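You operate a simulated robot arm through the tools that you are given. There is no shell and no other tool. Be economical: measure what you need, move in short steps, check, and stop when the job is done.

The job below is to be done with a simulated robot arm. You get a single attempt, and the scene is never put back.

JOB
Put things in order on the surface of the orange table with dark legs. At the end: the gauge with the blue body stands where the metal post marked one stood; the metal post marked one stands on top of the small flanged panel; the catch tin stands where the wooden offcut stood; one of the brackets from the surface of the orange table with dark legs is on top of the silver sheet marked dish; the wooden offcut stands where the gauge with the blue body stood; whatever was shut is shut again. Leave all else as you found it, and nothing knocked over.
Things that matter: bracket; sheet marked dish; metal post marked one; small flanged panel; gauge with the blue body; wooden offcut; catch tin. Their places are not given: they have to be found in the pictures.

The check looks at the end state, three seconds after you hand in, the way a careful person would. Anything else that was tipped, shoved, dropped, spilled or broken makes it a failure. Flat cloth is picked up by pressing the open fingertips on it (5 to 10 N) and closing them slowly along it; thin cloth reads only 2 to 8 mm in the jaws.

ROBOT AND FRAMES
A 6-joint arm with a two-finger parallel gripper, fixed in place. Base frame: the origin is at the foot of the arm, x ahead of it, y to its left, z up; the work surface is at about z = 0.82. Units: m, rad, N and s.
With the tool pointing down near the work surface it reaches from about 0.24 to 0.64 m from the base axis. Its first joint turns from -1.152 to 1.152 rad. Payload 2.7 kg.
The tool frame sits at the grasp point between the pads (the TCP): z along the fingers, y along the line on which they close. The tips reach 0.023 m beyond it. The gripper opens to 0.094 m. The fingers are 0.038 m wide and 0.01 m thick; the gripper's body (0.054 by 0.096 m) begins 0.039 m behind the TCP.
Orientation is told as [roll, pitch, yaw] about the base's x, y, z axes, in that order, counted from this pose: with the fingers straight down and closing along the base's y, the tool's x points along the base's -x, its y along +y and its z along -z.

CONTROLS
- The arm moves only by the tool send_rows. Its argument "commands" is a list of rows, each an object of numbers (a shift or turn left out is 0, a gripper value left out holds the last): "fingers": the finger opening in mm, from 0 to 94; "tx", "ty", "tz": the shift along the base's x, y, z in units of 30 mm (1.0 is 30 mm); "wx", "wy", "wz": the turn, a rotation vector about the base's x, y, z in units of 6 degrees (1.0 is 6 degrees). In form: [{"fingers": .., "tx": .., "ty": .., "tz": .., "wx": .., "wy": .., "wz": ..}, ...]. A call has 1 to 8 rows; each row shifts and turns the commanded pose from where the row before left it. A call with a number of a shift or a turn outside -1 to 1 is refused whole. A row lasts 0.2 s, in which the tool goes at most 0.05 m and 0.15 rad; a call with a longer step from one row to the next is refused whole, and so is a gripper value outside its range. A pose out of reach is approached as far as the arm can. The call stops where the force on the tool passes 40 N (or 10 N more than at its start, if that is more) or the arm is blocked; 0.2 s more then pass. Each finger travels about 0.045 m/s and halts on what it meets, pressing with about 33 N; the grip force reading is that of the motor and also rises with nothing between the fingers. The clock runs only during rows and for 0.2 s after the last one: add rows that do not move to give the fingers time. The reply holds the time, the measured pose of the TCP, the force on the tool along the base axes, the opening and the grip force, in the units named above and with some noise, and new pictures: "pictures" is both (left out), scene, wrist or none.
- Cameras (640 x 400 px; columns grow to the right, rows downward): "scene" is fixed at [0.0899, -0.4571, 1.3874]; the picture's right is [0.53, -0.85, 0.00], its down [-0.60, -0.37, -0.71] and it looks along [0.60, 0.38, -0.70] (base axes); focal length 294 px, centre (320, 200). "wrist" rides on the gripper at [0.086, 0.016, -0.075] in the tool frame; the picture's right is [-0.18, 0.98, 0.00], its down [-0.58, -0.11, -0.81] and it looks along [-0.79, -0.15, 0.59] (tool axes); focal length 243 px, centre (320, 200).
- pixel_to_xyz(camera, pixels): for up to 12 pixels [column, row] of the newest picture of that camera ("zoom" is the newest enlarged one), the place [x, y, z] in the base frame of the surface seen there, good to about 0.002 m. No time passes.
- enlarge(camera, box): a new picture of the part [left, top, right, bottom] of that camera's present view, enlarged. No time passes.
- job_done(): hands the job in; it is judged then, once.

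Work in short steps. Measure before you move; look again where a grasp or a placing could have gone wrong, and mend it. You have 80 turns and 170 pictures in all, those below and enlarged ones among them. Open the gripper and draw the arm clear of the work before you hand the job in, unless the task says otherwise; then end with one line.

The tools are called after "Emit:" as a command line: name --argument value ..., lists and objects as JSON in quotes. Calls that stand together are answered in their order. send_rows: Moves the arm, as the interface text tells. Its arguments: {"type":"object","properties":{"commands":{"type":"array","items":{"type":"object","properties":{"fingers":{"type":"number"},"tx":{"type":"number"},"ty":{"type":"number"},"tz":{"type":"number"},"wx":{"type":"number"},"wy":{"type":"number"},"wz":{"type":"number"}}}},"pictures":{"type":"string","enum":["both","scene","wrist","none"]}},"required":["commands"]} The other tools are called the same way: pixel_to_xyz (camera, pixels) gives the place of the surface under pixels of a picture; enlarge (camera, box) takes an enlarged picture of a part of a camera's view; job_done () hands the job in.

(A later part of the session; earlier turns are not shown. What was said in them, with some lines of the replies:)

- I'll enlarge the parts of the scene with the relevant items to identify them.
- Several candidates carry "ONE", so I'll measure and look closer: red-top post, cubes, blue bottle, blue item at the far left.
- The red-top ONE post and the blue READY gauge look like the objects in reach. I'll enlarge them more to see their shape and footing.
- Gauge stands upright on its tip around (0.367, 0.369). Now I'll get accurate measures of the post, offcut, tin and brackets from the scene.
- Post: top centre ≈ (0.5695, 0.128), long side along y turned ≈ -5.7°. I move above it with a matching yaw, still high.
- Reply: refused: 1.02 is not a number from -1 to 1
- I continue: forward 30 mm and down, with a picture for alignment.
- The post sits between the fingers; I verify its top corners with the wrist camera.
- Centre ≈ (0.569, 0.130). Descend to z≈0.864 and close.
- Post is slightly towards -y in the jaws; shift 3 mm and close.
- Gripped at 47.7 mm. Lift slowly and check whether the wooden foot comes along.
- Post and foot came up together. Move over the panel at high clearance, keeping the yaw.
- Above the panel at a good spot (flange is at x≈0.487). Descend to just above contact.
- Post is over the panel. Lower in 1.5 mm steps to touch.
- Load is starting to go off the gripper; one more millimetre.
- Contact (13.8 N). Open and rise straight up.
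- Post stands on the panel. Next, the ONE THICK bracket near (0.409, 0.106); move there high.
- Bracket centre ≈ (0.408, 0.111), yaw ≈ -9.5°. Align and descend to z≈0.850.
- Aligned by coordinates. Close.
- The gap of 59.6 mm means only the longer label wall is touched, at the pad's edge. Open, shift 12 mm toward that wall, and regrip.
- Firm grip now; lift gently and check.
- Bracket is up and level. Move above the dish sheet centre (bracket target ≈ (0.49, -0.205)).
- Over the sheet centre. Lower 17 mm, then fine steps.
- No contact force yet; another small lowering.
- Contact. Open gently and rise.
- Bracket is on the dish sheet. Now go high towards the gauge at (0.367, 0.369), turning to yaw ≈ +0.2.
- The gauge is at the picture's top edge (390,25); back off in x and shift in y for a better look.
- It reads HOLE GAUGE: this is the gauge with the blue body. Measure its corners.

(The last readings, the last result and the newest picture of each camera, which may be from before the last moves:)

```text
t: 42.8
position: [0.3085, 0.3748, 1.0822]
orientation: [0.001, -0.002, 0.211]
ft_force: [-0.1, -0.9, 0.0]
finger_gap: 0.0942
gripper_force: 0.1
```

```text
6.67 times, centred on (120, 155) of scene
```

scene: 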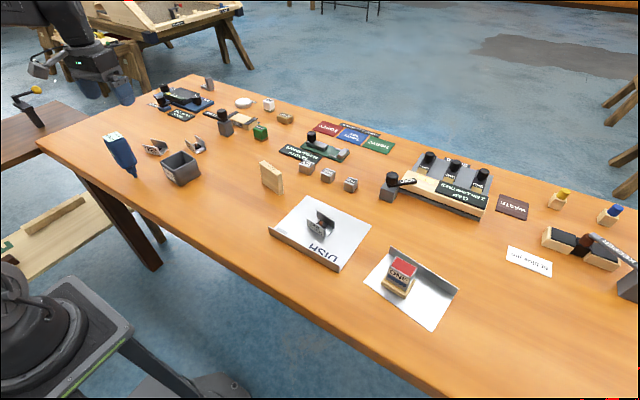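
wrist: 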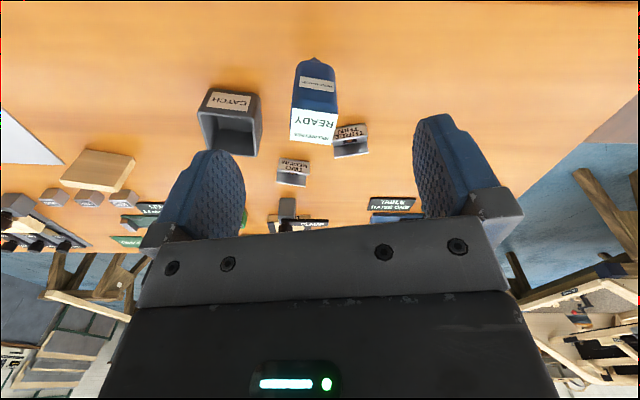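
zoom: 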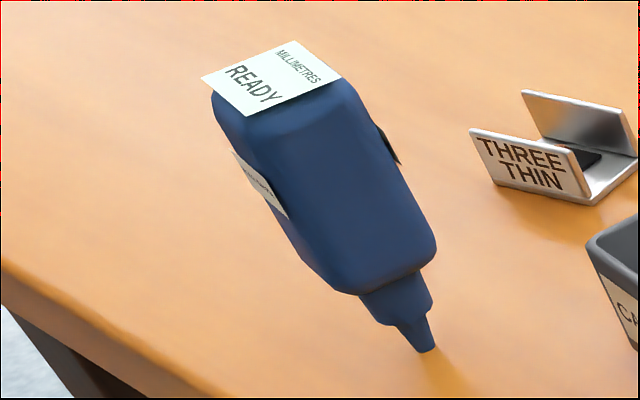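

Emit:
pixel_to_xyz --camera "wrist" --pixels '[[301, 82], [332, 87], [306, 76], [330, 78], [296, 112], [334, 117], [293, 136], [328, 140]]'

```text
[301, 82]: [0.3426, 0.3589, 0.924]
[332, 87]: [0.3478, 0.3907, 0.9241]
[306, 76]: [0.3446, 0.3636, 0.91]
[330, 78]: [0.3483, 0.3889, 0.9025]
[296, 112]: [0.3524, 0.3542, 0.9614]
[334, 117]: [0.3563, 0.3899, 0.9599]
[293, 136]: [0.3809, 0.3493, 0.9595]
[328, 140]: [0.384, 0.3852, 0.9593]
```

Gauge body centre ≈ (0.368, 0.370), yaw ≈ -8.5°. Align above it at z≈1.0.

Emit:
send_rows --commands '[{"tx": 0.5, "ty": -0.16, "wz": -0.86}, {"tx": 0.5, "wz": -0.86}, {"tx": 0.5, "wz": -0.86}, {"tx": 0.48, "wz": -0.85}, {"tz": -0.8}, {"tz": -0.8}, {"tz": -0.8}, {}]'

```text
t: 44.6
position: [0.3706, 0.3716, 1.0109]
orientation: [0.001, -0.003, -0.147]
ft_force: [-0.1, 0.3, 0.3]
finger_gap: 0.0938
gripper_force: 0.0
```

scene: 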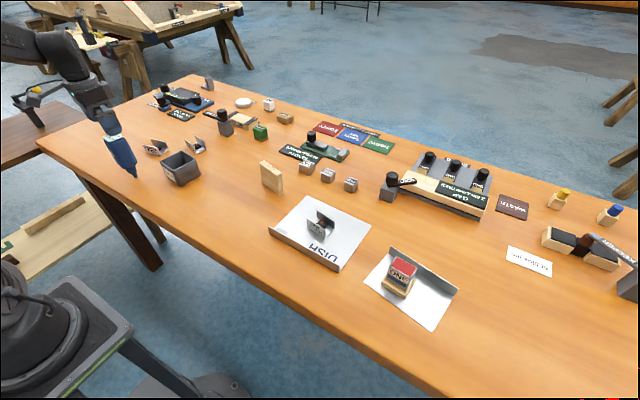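
wrist: 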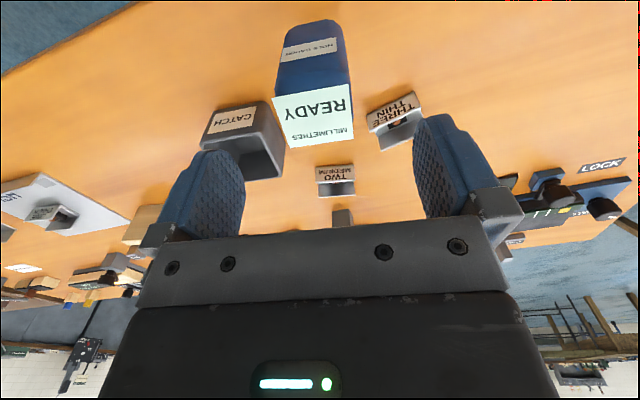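

Aligned. Descend to z≈0.930 around the body.

Emit:
send_rows --commands '[{"tx": -0.06, "ty": -0.05, "tz": -0.7}, {"tz": -0.7}, {"tz": -0.7}, {"tz": -0.55}, {}]' --pictures "both"

```text
t: 45.8
position: [0.3678, 0.3691, 0.9316]
orientation: [0.001, -0.001, -0.146]
ft_force: [0.3, 0.2, -0.3]
finger_gap: 0.0944
gripper_force: 0.1
```

scene: 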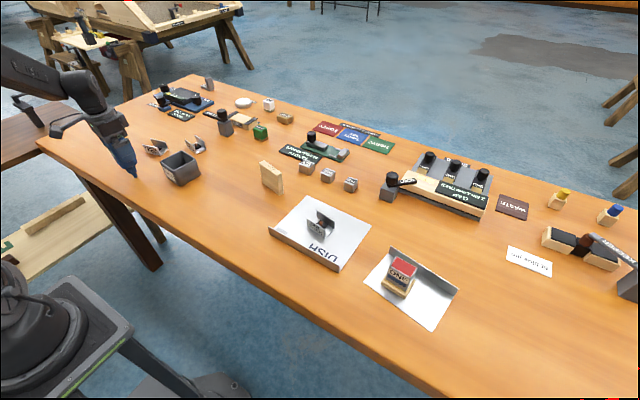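
wrist: 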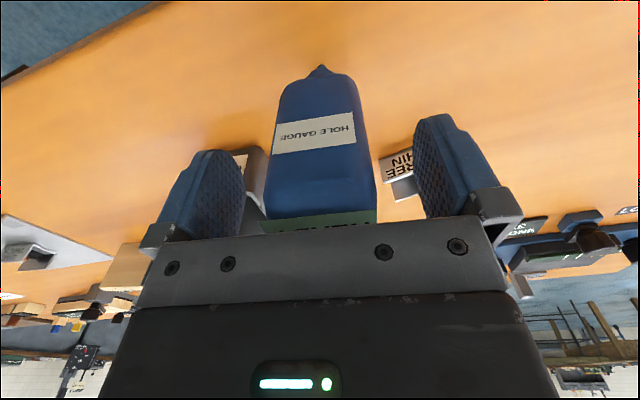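

The body is between the fingers. Close steadily.

Emit:
send_rows --commands '[{"fingers": 60}, {}, {"fingers": 48}, {"fingers": 30}, {}, {}, {}, {}]' --pictures "both"

```text
t: 47.6
position: [0.3679, 0.3696, 0.9316]
orientation: [0.002, -0.002, -0.145]
ft_force: [0.1, 1.3, 1.4]
finger_gap: 0.0459
gripper_force: 32.8
```

scene: 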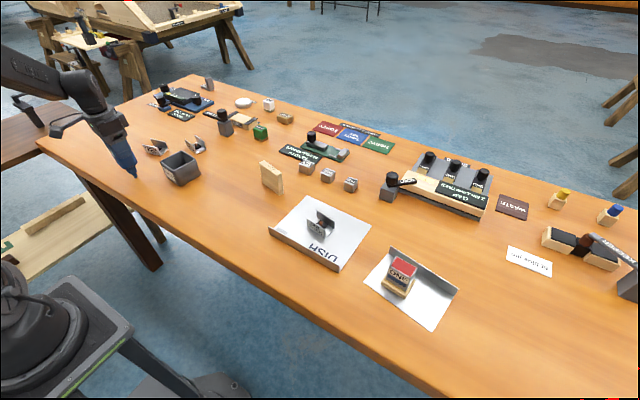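
wrist: 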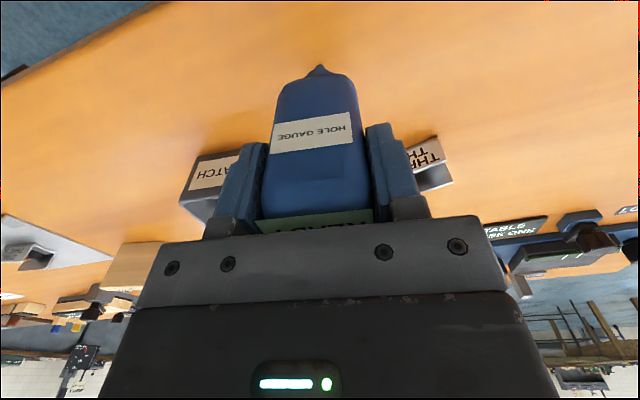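

Gripped (45.9 mm). Lift straight up 0.11 m.

Emit:
send_rows --commands '[{"tz": 0.2}, {"tz": 0.5}, {"tz": 0.9}, {"tz": 1}, {"tz": 1}, {}]' --pictures "both"

```text
t: 49.0
position: [0.3673, 0.3678, 1.0398]
orientation: [0.001, -0.002, -0.148]
ft_force: [0.3, -0.8, -2.0]
finger_gap: 0.0459
gripper_force: 33.0
```

scene: 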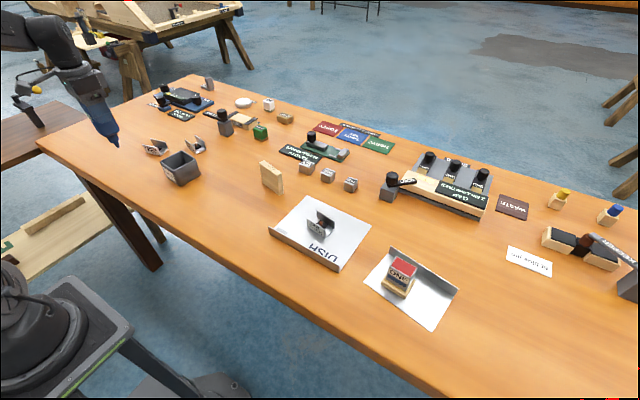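
wrist: 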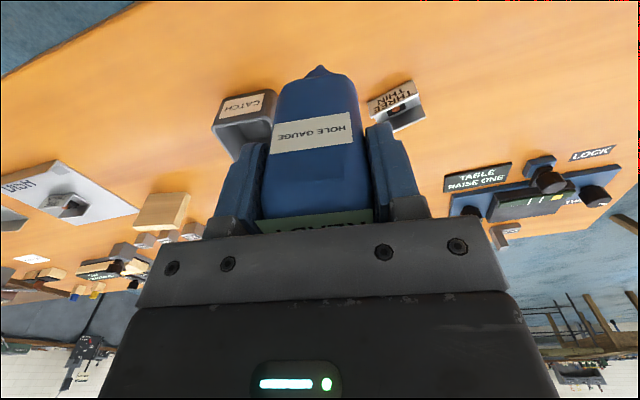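

Gauge is upright in the jaws, tip ≈0.93 high. Carry it to the post's old place (0.568, 0.1285).

Emit:
send_rows --commands '[{"tx": 0.745, "ty": -0.892}, {"tx": 0.745, "ty": -0.892}, {"tx": 0.745, "ty": -0.892}, {"tx": 0.745, "ty": -0.892}, {"tx": 0.745, "ty": -0.892}, {"tx": 0.745, "ty": -0.892}, {"tx": 0.745, "ty": -0.892}, {"tx": 0.745, "ty": -0.892}]' --pictures "none"

Emit:
send_rows --commands '[{"tx": 0.745, "ty": -0.87}, {}, {"tz": -0.9}, {"tz": -0.9}, {"tz": -0.9}, {}, {}]' --pictures "both"

```text
t: 50.8
position: [0.551, 0.1531, 1.0406]
orientation: [0.001, 0.0, -0.147]
ft_force: [0.6, -0.5, -3.3]
finger_gap: 0.0459
gripper_force: 33.1
```

```text
t: 52.4
position: [0.5715, 0.1287, 0.9598]
orientation: [0.002, -0.002, -0.147]
ft_force: [0.3, 0.2, -2.4]
finger_gap: 0.0458
gripper_force: 32.5
```

scene: 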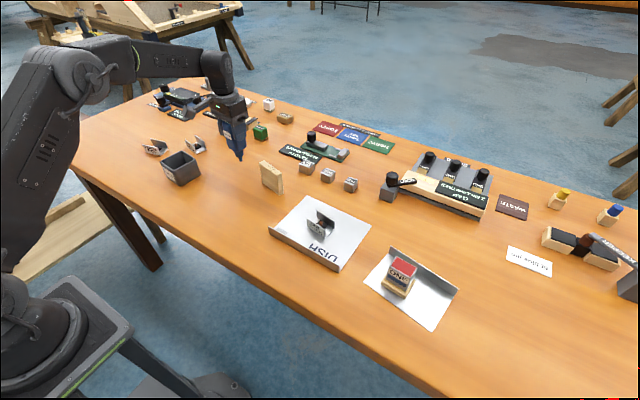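
wrist: 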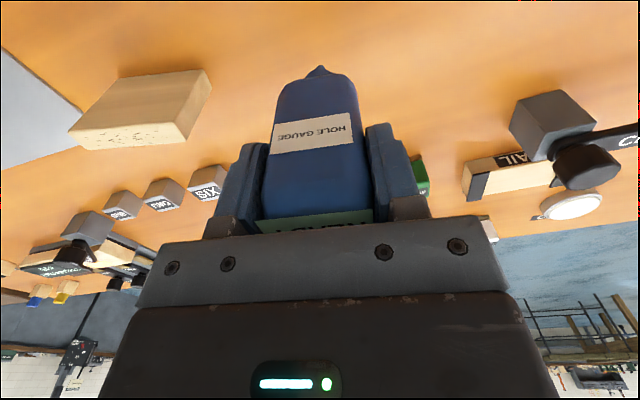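

In place; lower to just above touch (grasp height was 0.9316).

Emit:
send_rows --commands '[{"tx": -0.07, "tz": -0.5}, {"tz": -0.25}, {"tz": -0.07}, {"tz": -0.05}, {}]' --pictures "none"

Emit:
send_rows --commands '[{"tz": -0.04}, {}]' --pictures "none"

```text
t: 53.6
position: [0.5673, 0.1274, 0.9326]
orientation: [0.002, -0.001, -0.148]
ft_force: [0.4, 1.1, -3.0]
finger_gap: 0.0461
gripper_force: 33.2
```

```text
t: 54.2
position: [0.5677, 0.1287, 0.9323]
orientation: [0.0, -0.001, -0.147]
ft_force: [-2.7, -1.4, 5.6]
finger_gap: 0.0456
gripper_force: 32.7
```

Tip touches (5.6 N). Open a bit and check that it stands.

Emit:
send_rows --commands '[{"fingers": 50}, {}, {"fingers": 56}, {}, {}]' --pictures "both"

```text
t: 55.4
position: [0.5674, 0.1281, 0.9312]
orientation: [0.002, -0.002, -0.146]
ft_force: [0.1, 0.1, 0.1]
finger_gap: 0.056
gripper_force: 0.0
```

scene: 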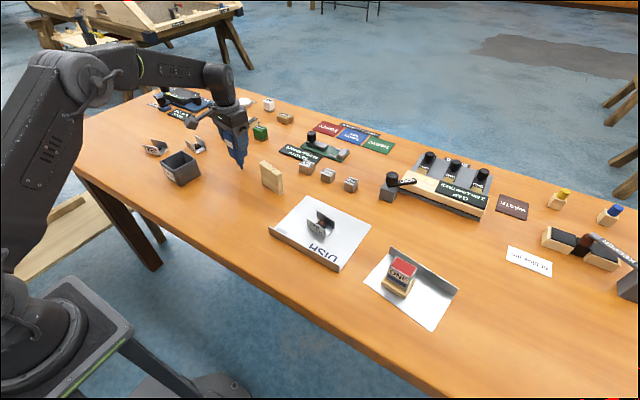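
wrist: 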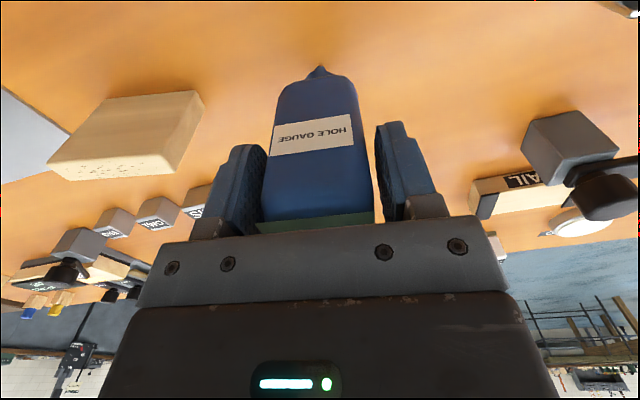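

It stands unchanged. Open further and wait a bit to see whether it stays.

Emit:
send_rows --commands '[{"fingers": 66}, {}, {"fingers": 94}, {}, {}, {}]' --pictures "wrist"

```text
t: 56.8
position: [0.5687, 0.128, 0.9317]
orientation: [0.002, -0.001, -0.147]
ft_force: [0.0, -0.4, 0.1]
finger_gap: 0.0939
gripper_force: 0.0
```

wrist: 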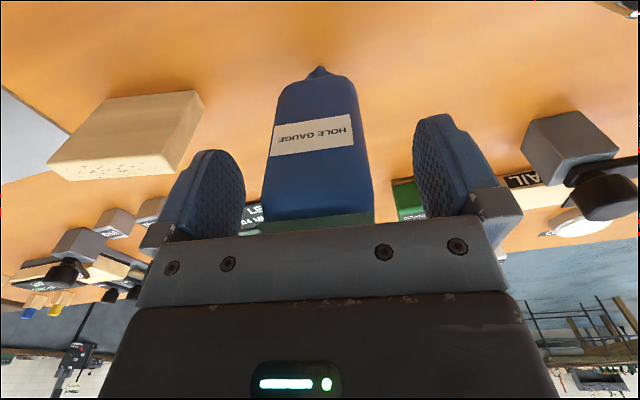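

Gauge stands on its own. Rise clear, then move over the offcut.

Emit:
send_rows --commands '[{"tz": 0.5}, {"tz": 0.9}, {"tz": 1}, {"tz": 1}, {"ty": -0.9, "tx": -0.1}, {"ty": -0.9, "tx": -0.15}, {"ty": -0.9, "tx": -0.15}, {"ty": -0.9, "tx": -0.15}]' --pictures "none"

Emit:
send_rows --commands '[{"ty": -0.9, "wz": -0.3}, {"tz": -0.8}, {"tz": -0.7}, {"tz": -0.5}, {}]' --pictures "both"

```text
t: 58.6
position: [0.5506, 0.019, 1.0338]
orientation: [0.001, -0.003, -0.145]
ft_force: [0.1, -0.2, -0.2]
finger_gap: 0.094
gripper_force: 0.1
```

```text
t: 59.8
position: [0.5531, -0.0068, 0.9735]
orientation: [0.002, -0.002, -0.179]
ft_force: [0.3, 0.3, -0.5]
finger_gap: 0.0941
gripper_force: 0.1
```

scene: 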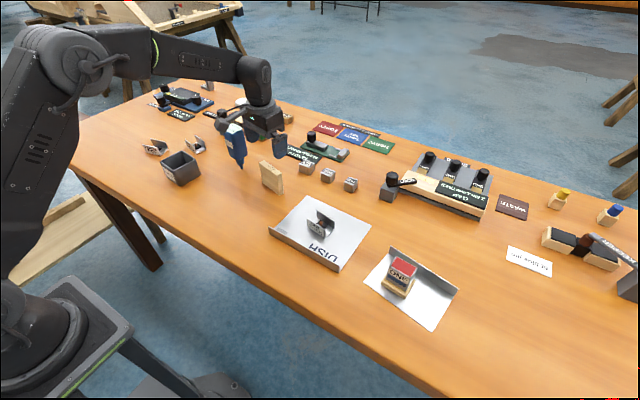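
wrist: 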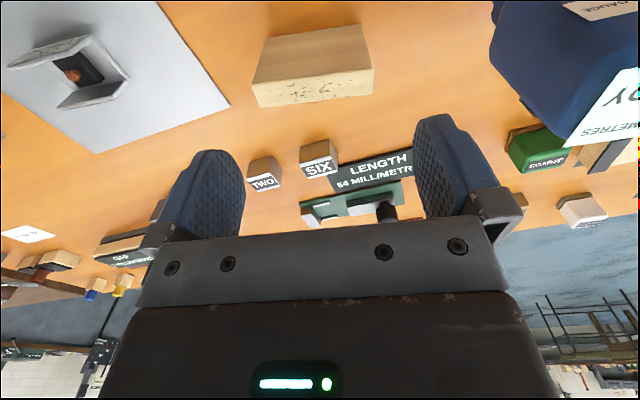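

Emit:
pixel_to_xyz --camera "wrist" --pixels '[[254, 85], [371, 70], [260, 105], [372, 95], [315, 88], [269, 42], [360, 27], [310, 60]]'

Emit:
enlarge --camera "wrist" --box '[230, 10, 400, 120]'

```text
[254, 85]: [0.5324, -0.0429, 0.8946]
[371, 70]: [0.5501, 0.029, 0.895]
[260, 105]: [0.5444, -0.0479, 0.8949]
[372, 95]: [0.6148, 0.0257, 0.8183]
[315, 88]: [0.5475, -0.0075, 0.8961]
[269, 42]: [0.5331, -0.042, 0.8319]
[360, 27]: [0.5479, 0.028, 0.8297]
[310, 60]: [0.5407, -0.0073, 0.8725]
```

```text
3.64 times, centred on (315, 65) of wrist
```

zoom: 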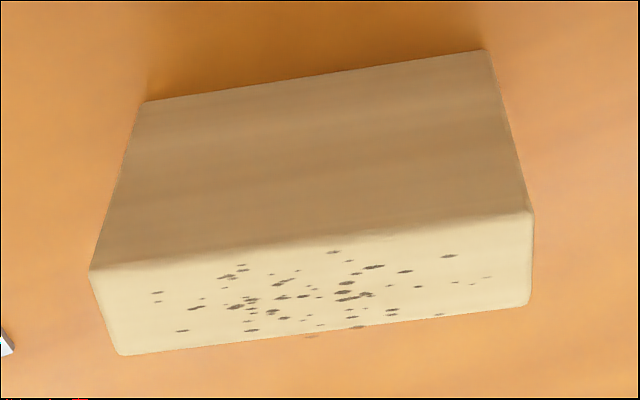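

Offcut centre ≈ (0.549, -0.010), yaw ≈ -12°. Align and descend to just above it, then check finger clearance.

Emit:
send_rows --commands '[{"wz": -0.3, "tx": -0.12, "ty": -0.1}, {"tz": -0.8}, {"tz": -0.75}, {}]' --pictures "wrist"

Emit:
enlarge --camera "wrist" --box '[140, 20, 520, 250]'

Emit:
enlarge --camera "scene" --box '[210, 90, 330, 210]'

```text
t: 60.8
position: [0.5491, -0.0106, 0.9271]
orientation: [0.002, -0.003, -0.208]
ft_force: [0.1, 0.2, 0.5]
finger_gap: 0.0936
gripper_force: 0.1
```

wrist: 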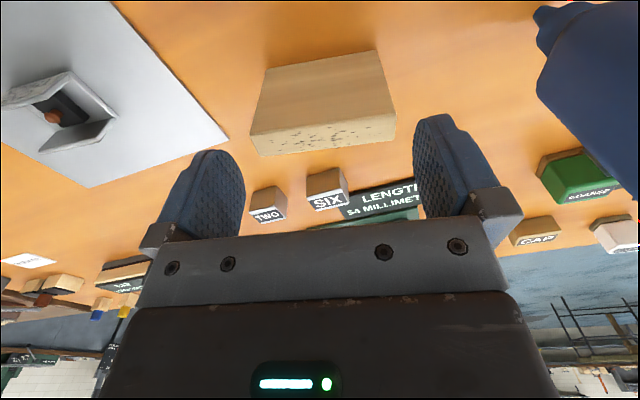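

```text
1.68 times, centred on (330, 135) of wrist
```

zoom: 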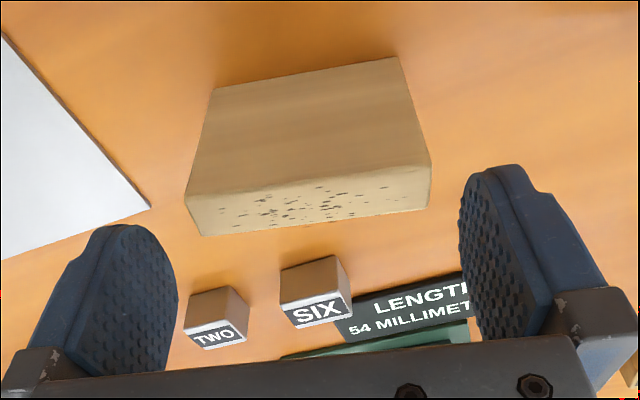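

```text
3.33 times, centred on (270, 150) of scene
```

zoom: 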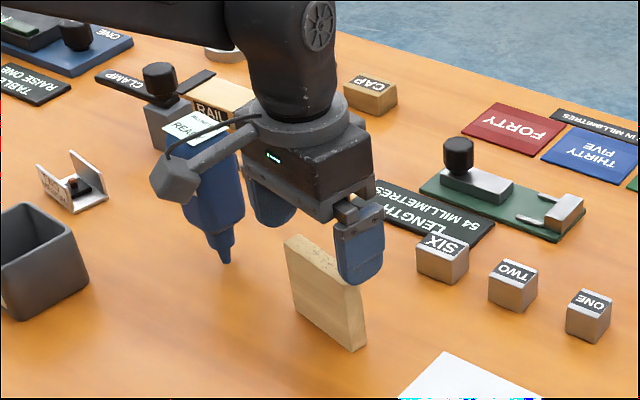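

Emit:
pixel_to_xyz --camera "wrist" --pixels '[[252, 134], [394, 114], [260, 154], [393, 138], [322, 136]]'

```text
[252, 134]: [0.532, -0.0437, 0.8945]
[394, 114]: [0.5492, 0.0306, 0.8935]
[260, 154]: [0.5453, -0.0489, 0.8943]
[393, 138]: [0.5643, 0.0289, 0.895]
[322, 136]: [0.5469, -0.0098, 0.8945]
```

Refined centre (0.548, -0.0085), yaw -13°. Small correction and descend slowly.

Emit:
send_rows --commands '[{"wz": -0.2, "tx": -0.04, "ty": 0.07}, {"tz": -0.4}, {"tz": -0.5}, {"tz": -0.6}, {"tz": -0.5}, {}]' --pictures "both"

```text
t: 62.2
position: [0.5477, -0.0079, 0.867]
orientation: [0.002, -0.002, -0.231]
ft_force: [-1.3, -0.5, -0.2]
finger_gap: 0.0942
gripper_force: 0.0
```

scene: 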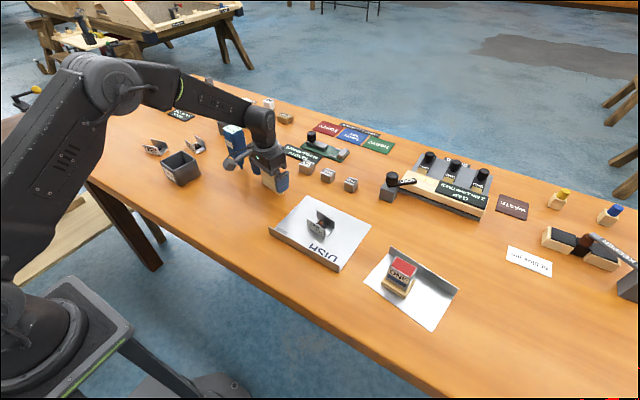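
wrist: 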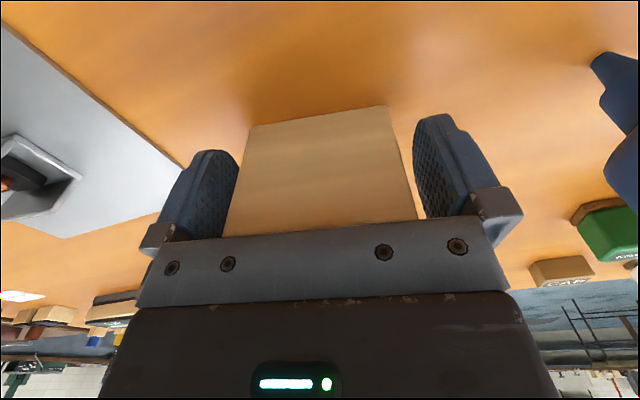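

Fingers straddle the block without contact. Close.

Emit:
send_rows --commands '[{"fingers": 86}, {"fingers": 70}, {}, {}, {}]' --pictures "none"

Emit:
send_rows --commands '[{"tz": 0.2}, {"tz": 0.5}, {"tz": 0.9}, {"tz": 0.9}, {"tz": 0.9}, {}]' --pictures "both"

```text
t: 63.4
position: [0.5455, -0.0071, 0.8662]
orientation: [0.002, -0.002, -0.23]
ft_force: [-0.8, 0.5, 0.3]
finger_gap: 0.0797
gripper_force: 33.1
```

```text
t: 64.8
position: [0.5467, -0.0083, 0.9699]
orientation: [0.002, -0.002, -0.231]
ft_force: [0.0, 0.4, -0.8]
finger_gap: 0.0796
gripper_force: 33.4
```

scene: 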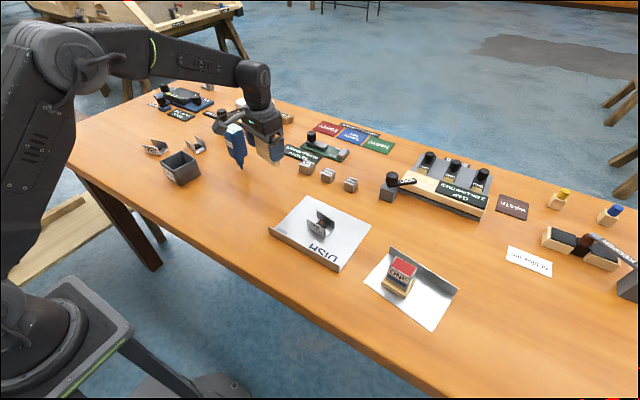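
wrist: 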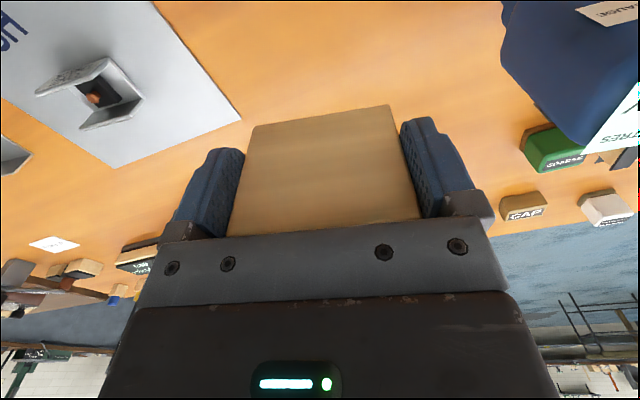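

Offcut is up. Retreat in x first to stay clear of the gauge, then move in +y.

Emit:
send_rows --commands '[{"tx": -0.98}, {"tx": -0.98}, {"tx": -0.98}, {"tx": -0.98}, {"tx": -0.98, "ty": 0.4}, {"ty": 1, "tx": -0.1}, {"ty": 1, "tx": -0.1}, {"ty": 1, "tx": -0.1}]' --pictures "none"

Emit:
send_rows --commands '[{"ty": 1, "tx": -0.1}, {"ty": 1, "tx": -0.1}, {"ty": 1, "tx": -0.1}, {"ty": 1, "tx": -0.1}, {"ty": 1, "tx": -0.1}, {"ty": 1, "tx": -0.1}, {"ty": 1, "tx": -0.1}, {"ty": 1, "tx": -0.1}]' --pictures "none"

Emit:
send_rows --commands '[{"ty": 1}, {"ty": 0.2}, {}, {}]' --pictures "both"

```text
t: 66.6
position: [0.3911, 0.0943, 0.9672]
orientation: [0.002, -0.001, -0.23]
ft_force: [-0.3, 0.1, -0.2]
finger_gap: 0.0794
gripper_force: 32.7
```

```text
t: 68.4
position: [0.3662, 0.3338, 0.9691]
orientation: [0.001, 0.0, -0.232]
ft_force: [0.1, 0.3, -0.6]
finger_gap: 0.0796
gripper_force: 33.1
```

```text
t: 69.4
position: [0.3697, 0.3698, 0.9692]
orientation: [0.003, -0.002, -0.23]
ft_force: [-0.6, -0.4, -0.4]
finger_gap: 0.0792
gripper_force: 33.3
```

scene: 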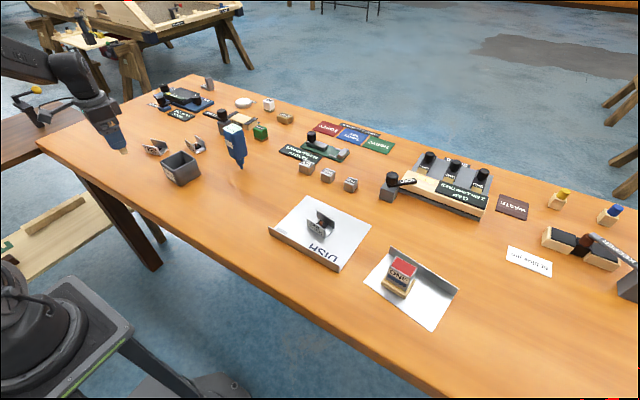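
wrist: 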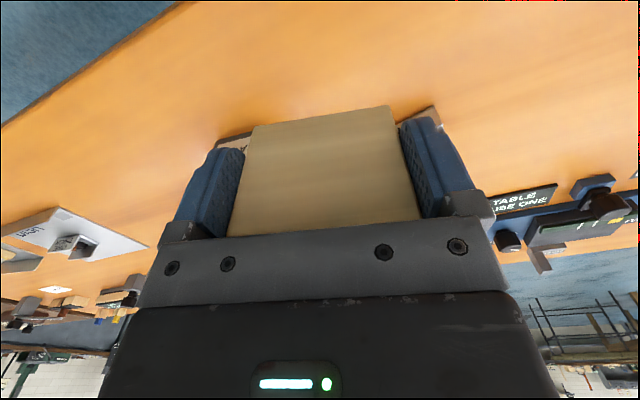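

At the gauge's old place. Lower to just above contact (grasp height 0.866).

Emit:
send_rows --commands '[{"tx": -0.06, "tz": -0.8}, {"tz": -0.9}, {"tz": -0.9}, {"tz": -0.6}, {"tz": -0.12}, {}]' --pictures "both"

```text
t: 70.8
position: [0.3639, 0.3692, 0.8705]
orientation: [0.001, -0.002, -0.231]
ft_force: [0.0, 0.5, -0.6]
finger_gap: 0.0796
gripper_force: 33.0
```

scene: 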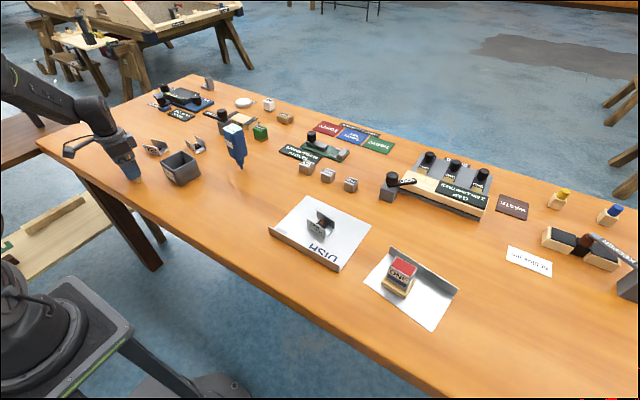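
wrist: 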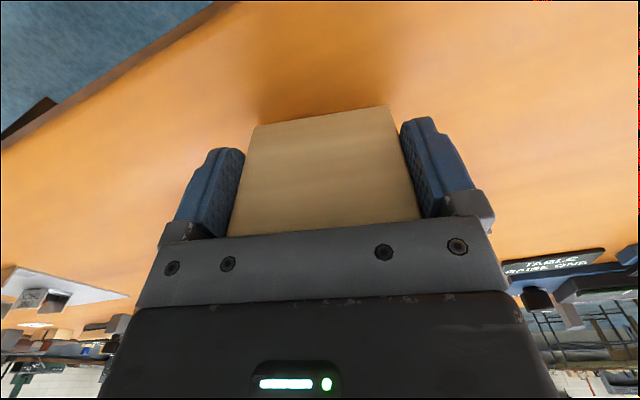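

Emit:
send_rows --commands '[{"tx": 0.08, "tz": -0.05}, {"tz": -0.04}, {}]' --pictures "none"

Emit:
send_rows --commands '[{"tz": -0.05}, {}]' --pictures "none"

```text
t: 71.6
position: [0.3661, 0.371, 0.8675]
orientation: [0.003, -0.001, -0.231]
ft_force: [0.5, -0.4, -1.3]
finger_gap: 0.0793
gripper_force: 32.5
```

```text
t: 72.2
position: [0.367, 0.3702, 0.8678]
orientation: [0.002, -0.002, -0.23]
ft_force: [-2.0, -0.5, 4.3]
finger_gap: 0.0797
gripper_force: 32.4
```

Contact at 4 N. Press a hair more to seat it, open, and rise.

Emit:
send_rows --commands '[{"tz": -0.02}, {"fingers": 84}, {"fingers": 94}, {}, {"tz": 0.3}, {"tz": 0.8}, {"tz": 1}, {"tz": 1}]' --pictures "both"

```text
t: 74.0
position: [0.3654, 0.3689, 0.9587]
orientation: [0.002, -0.003, -0.231]
ft_force: [0.3, 0.7, -0.5]
finger_gap: 0.0938
gripper_force: 0.1
```

scene: 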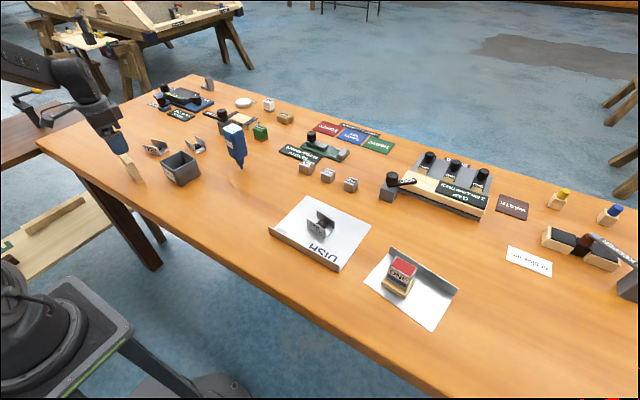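
wrist: 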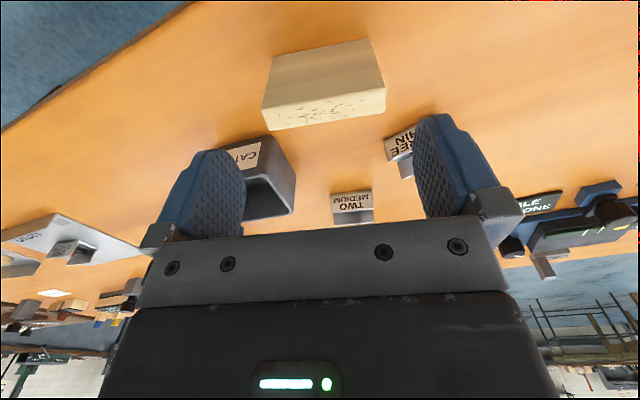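

Offcut stands. Now move above the catch tin (centre ≈ (0.449, 0.248)).

Emit:
send_rows --commands '[{"tz": 0.5, "tx": 0.5, "ty": -0.8, "wz": 0.3}, {"tx": 0.5, "ty": -0.8, "wz": 0.3}, {"tx": 0.6, "ty": -0.8, "wz": 0.3}, {"tx": 0.6, "ty": -0.8, "wz": 0.25}, {"tx": 0.6, "ty": -0.8}, {}, {}]' --pictures "both"

Emit:
enlarge --camera "wrist" --box '[220, 0, 420, 150]'

```text
t: 75.6
position: [0.4501, 0.2496, 0.971]
orientation: [0.001, -0.001, -0.108]
ft_force: [-0.4, -0.3, 0.2]
finger_gap: 0.094
gripper_force: 0.1
```

scene: 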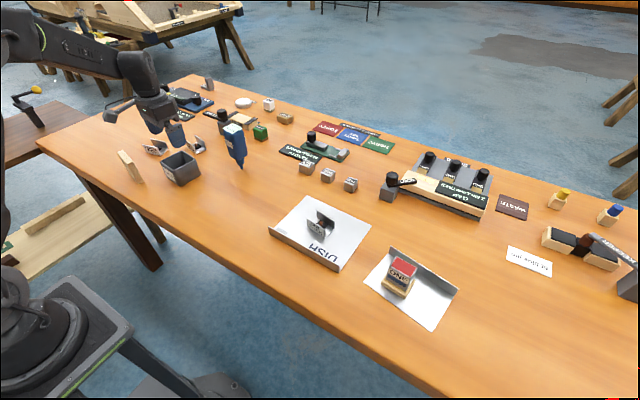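
wrist: 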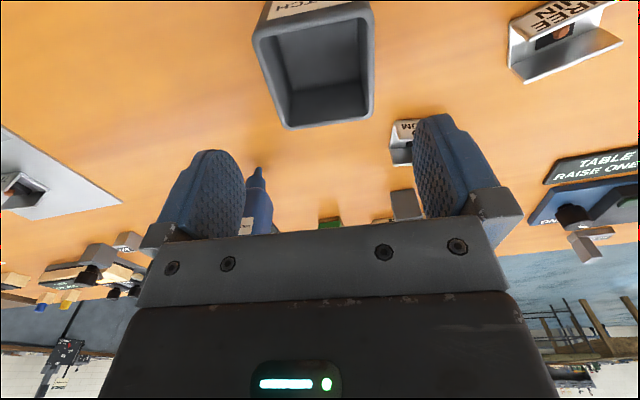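

```text
2.67 times, centred on (320, 75) of wrist
```

zoom: 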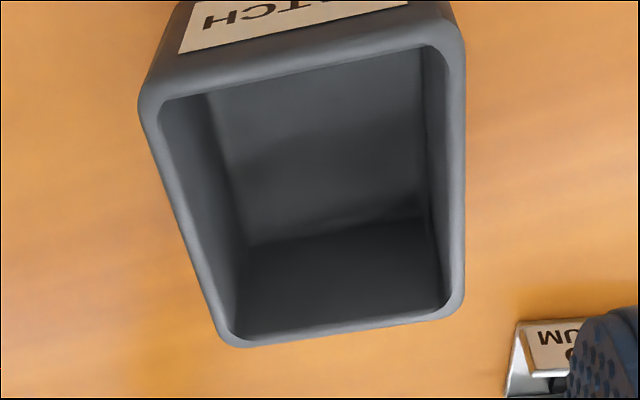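

Emit:
pixel_to_xyz --camera "zoom" --pixels '[[145, 100], [460, 55], [232, 338], [455, 295], [150, 110], [461, 180], [190, 225], [340, 328], [300, 72], [530, 380]]'

```text
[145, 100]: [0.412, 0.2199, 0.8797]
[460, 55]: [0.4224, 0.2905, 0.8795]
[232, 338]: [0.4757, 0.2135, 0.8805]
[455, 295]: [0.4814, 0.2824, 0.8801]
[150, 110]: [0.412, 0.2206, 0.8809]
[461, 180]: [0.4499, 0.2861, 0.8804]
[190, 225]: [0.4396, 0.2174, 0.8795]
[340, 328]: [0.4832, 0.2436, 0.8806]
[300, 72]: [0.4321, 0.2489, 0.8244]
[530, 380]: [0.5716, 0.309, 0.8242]
```

Tin centre ≈ (0.449, 0.2515), width ≈ 70 mm. Correct and descend to z≈0.858.

Emit:
send_rows --commands '[{"wz": -0.1, "ty": 0.06, "tx": -0.03}, {"tz": -0.9}, {"tz": -0.9}, {"tz": -0.7}, {"tz": -0.7}, {"tz": -0.55}, {}]' --pictures "both"

```text
t: 77.2
position: [0.449, 0.254, 0.8598]
orientation: [0.003, -0.002, -0.121]
ft_force: [-0.5, 0.0, 0.2]
finger_gap: 0.094
gripper_force: 0.0
```

scene: 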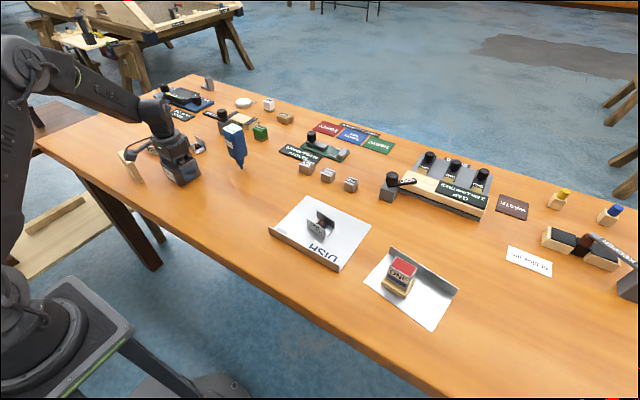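
wrist: 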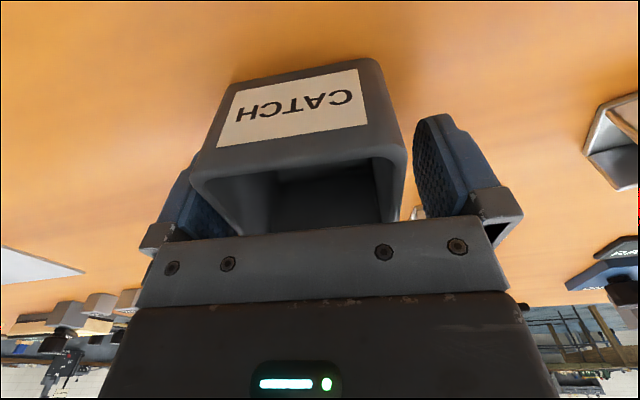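

Emit:
send_rows --commands '[{"ty": -0.05}, {"fingers": 80}, {"fingers": 58}, {}, {}, {}]' --pictures "wrist"

```text
t: 78.6
position: [0.449, 0.2513, 0.8593]
orientation: [0.002, -0.001, -0.12]
ft_force: [0.1, -4.2, -0.2]
finger_gap: 0.0748
gripper_force: 33.3
```

wrist: 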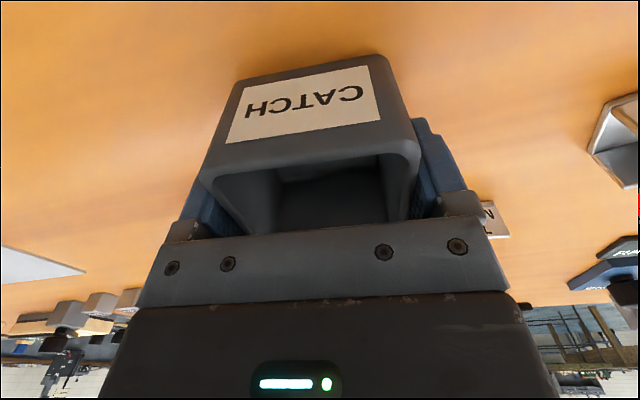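

Gripped at 74.8 mm. Lift and check.

Emit:
send_rows --commands '[{"tz": 0.2}, {"tz": 0.5}, {"tz": 0.9}, {"tz": 0.9}, {"tz": 0.7}, {}]' --pictures "both"

```text
t: 80.0
position: [0.4498, 0.2501, 0.9569]
orientation: [0.003, -0.002, -0.121]
ft_force: [-0.7, -0.3, -7.7]
finger_gap: 0.0746
gripper_force: 33.4
```

scene: 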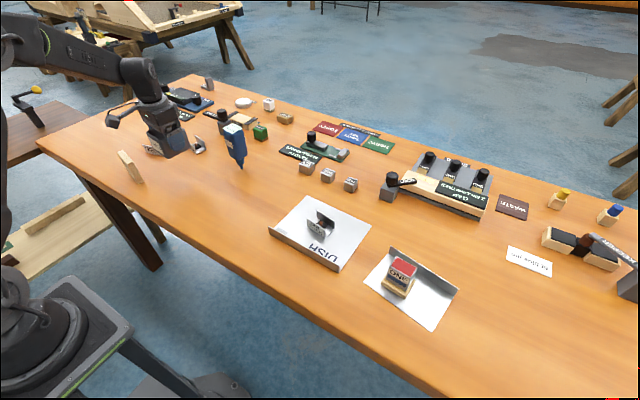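
wrist: 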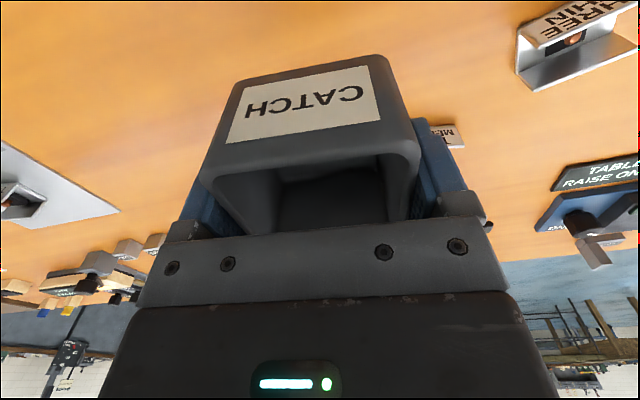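

Tin held level (~0.75 kg). Move along -y well in front of the gauge, then +x.

Emit:
send_rows --commands '[{"tx": -0.6, "ty": -0.3}, {"tx": -0.3, "ty": -0.83}, {"ty": -0.83}, {"ty": -0.83}, {"ty": -0.83}, {"ty": -0.83}, {"ty": -0.83}, {"ty": -0.83}]' --pictures "none"

Emit:
send_rows --commands '[{"ty": -0.83}, {"ty": -0.83}, {"ty": -0.83, "tx": 0.3}, {"tx": 0.8}, {"tx": 0.8}, {"tx": 0.8}, {"tx": 0.8}, {}]' --pictures "both"

```text
t: 81.8
position: [0.4233, 0.0656, 0.9565]
orientation: [0.002, 0.001, -0.121]
ft_force: [-0.4, 0.0, -7.5]
finger_gap: 0.075
gripper_force: 33.4
```

```text
t: 83.6
position: [0.5294, -0.0071, 0.954]
orientation: [0.002, 0.0, -0.119]
ft_force: [-0.6, 0.1, -8.0]
finger_gap: 0.0747
gripper_force: 33.5
```

scene: 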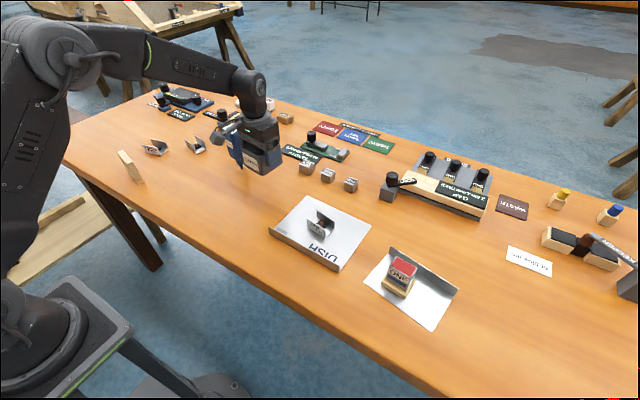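
wrist: 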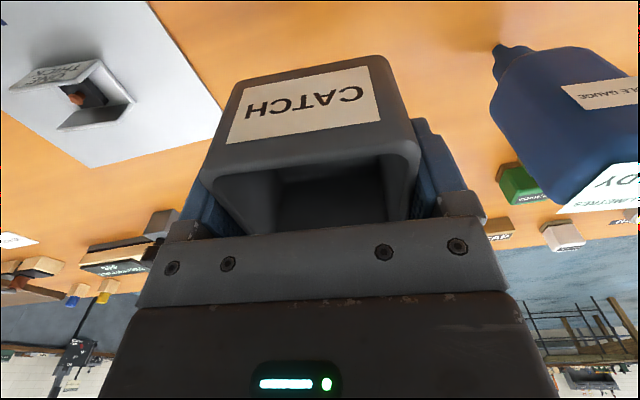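

Clear of gauge and sheet. Final x shift and lower to just above the surface.

Emit:
send_rows --commands '[{"tx": 0.6, "ty": -0.02}, {"tz": -0.8}, {"tz": -0.8}, {"tz": -0.8}, {"tz": -0.5}, {}, {}]' --pictures "both"

```text
t: 85.2
position: [0.5479, -0.0071, 0.8679]
orientation: [0.001, -0.002, -0.12]
ft_force: [-0.2, 0.9, -7.2]
finger_gap: 0.0749
gripper_force: 32.8
```

scene: 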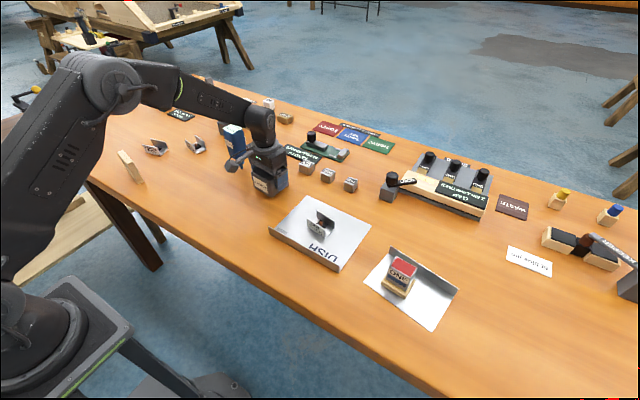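
wrist: 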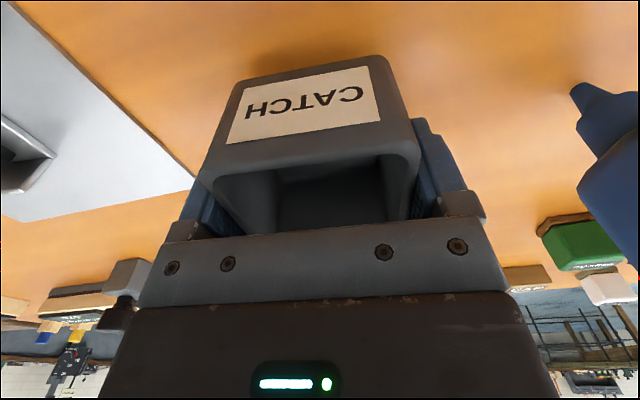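

Emit:
send_rows --commands '[{"tz": -0.12}, {"tz": -0.08}, {"tz": -0.05}, {}]' --pictures "none"

```text
t: 86.2
position: [0.5466, -0.0082, 0.8605]
orientation: [0.002, -0.002, -0.121]
ft_force: [-0.3, 0.6, -8.0]
finger_gap: 0.075
gripper_force: 33.3
```

Not yet touching; two more tiny steps.

Emit:
send_rows --commands '[{"tz": -0.04}, {"tz": -0.03}, {}]' --pictures "none"

```text
t: 87.0
position: [0.5464, -0.0077, 0.8602]
orientation: [0.002, -0.002, -0.119]
ft_force: [0.3, 1.1, -3.6]
finger_gap: 0.0748
gripper_force: 32.7
```

Load is going over to the table; a touch more, then open and rise.

Emit:
send_rows --commands '[{"tz": -0.03}, {"fingers": 80}, {"fingers": 94}, {}, {"tz": 0.4}, {"tz": 0.8}, {"tz": 1}, {"tz": 1}]' --pictures "both"

```text
t: 88.8
position: [0.5445, -0.0101, 0.9561]
orientation: [0.002, 0.0, -0.119]
ft_force: [-0.5, 0.0, 0.0]
finger_gap: 0.0938
gripper_force: 0.0
```

scene: 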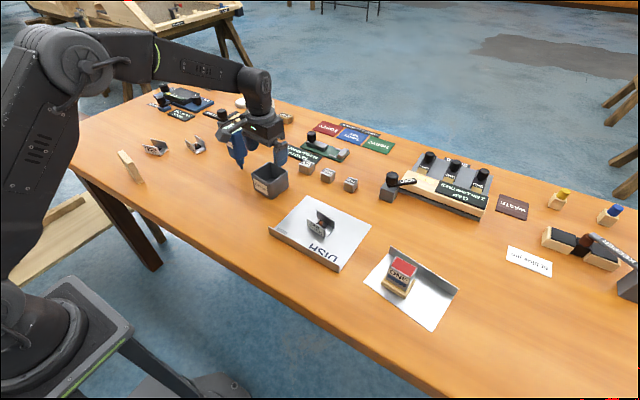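
wrist: 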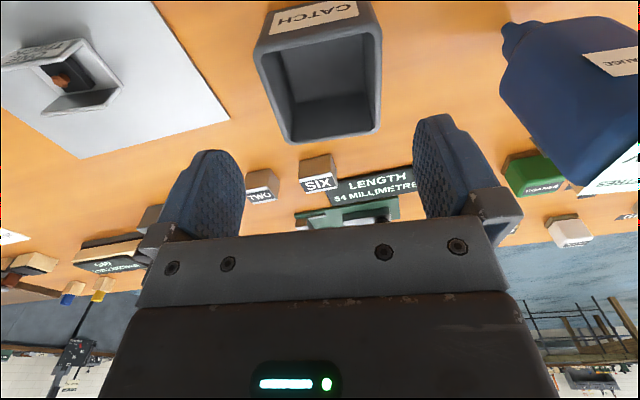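

Tin is placed. Rise and retreat toward the start pose (back in x, clear of the gauge), then inspect.

Emit:
send_rows --commands '[{"tz": 1}, {"tz": 1}, {"tz": 1, "tx": -0.6}, {"tz": 1, "tx": -1}, {"tz": 1, "tx": -1}, {"tx": -1}, {"tx": -1}, {"tx": -1}]' --pictures "both"

Emit:
enlarge --camera "scene" --box '[90, 70, 300, 220]'

Emit:
enlarge --camera "scene" --box '[250, 110, 480, 340]'

Emit:
pixel_to_xyz --camera "scene" --pixels '[[240, 168], [232, 130], [138, 180], [122, 152]]'

```text
t: 90.6
position: [0.374, -0.0094, 1.1045]
orientation: [0.002, -0.003, -0.12]
ft_force: [0.9, -0.3, 0.6]
finger_gap: 0.094
gripper_force: 0.3
```

scene: 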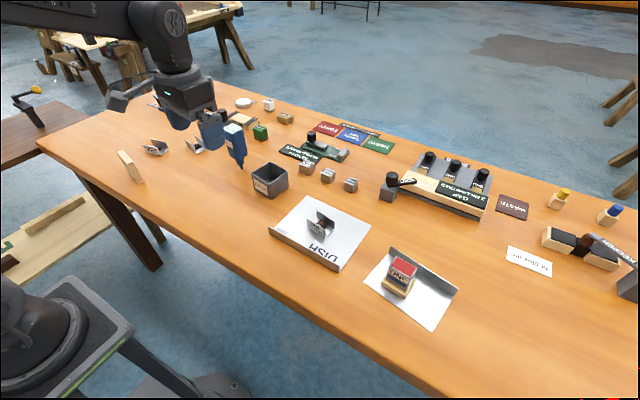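
wrist: 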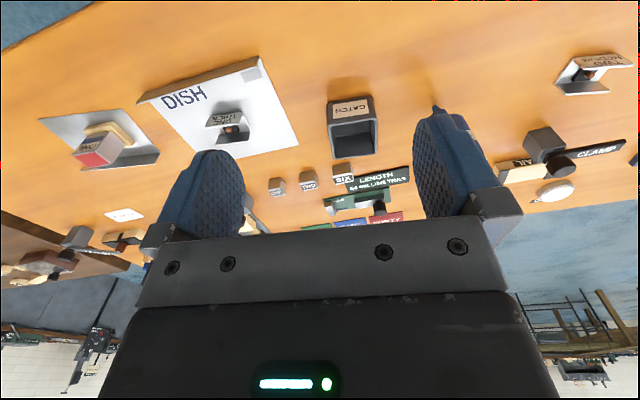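

```text
2.67 times, centred on (195, 145) of scene
```

zoom: 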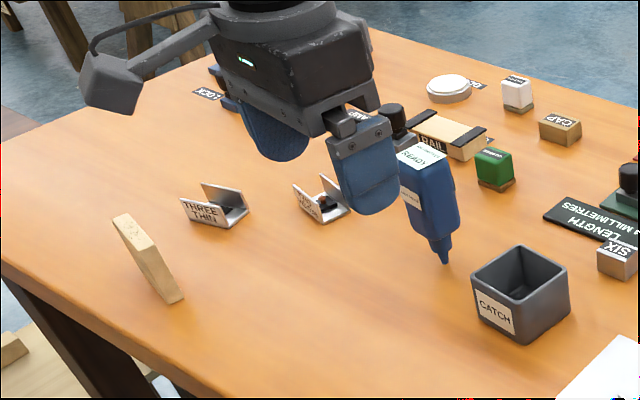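

```text
1.74 times, centred on (365, 225) of scene
```

zoom: 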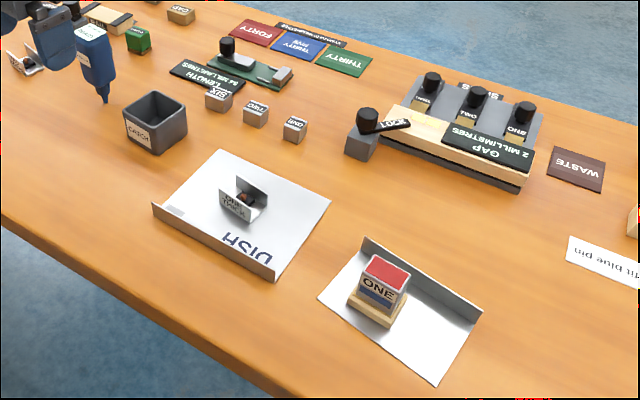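

```text
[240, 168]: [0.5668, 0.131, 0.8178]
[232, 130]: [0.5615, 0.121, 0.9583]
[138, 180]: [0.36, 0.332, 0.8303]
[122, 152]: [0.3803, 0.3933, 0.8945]
```

Everything stands in its assigned place and nothing else was disturbed: gauge at (0.567, 0.131), offcut at the gauge's old spot, and tin at the offcut's. The bracket is on DISH, the post is on the panel, and the arm is clear. Handing in.

Emit:
job_done

```text
The job is handed in.
```

The job is handed in: the gauge, metal post, catch tin, offcut and a bracket (ONE THICK) are each where you asked. I opened nothing, so nothing needed shutting, and the last pictures show nothing tipped or shoved.
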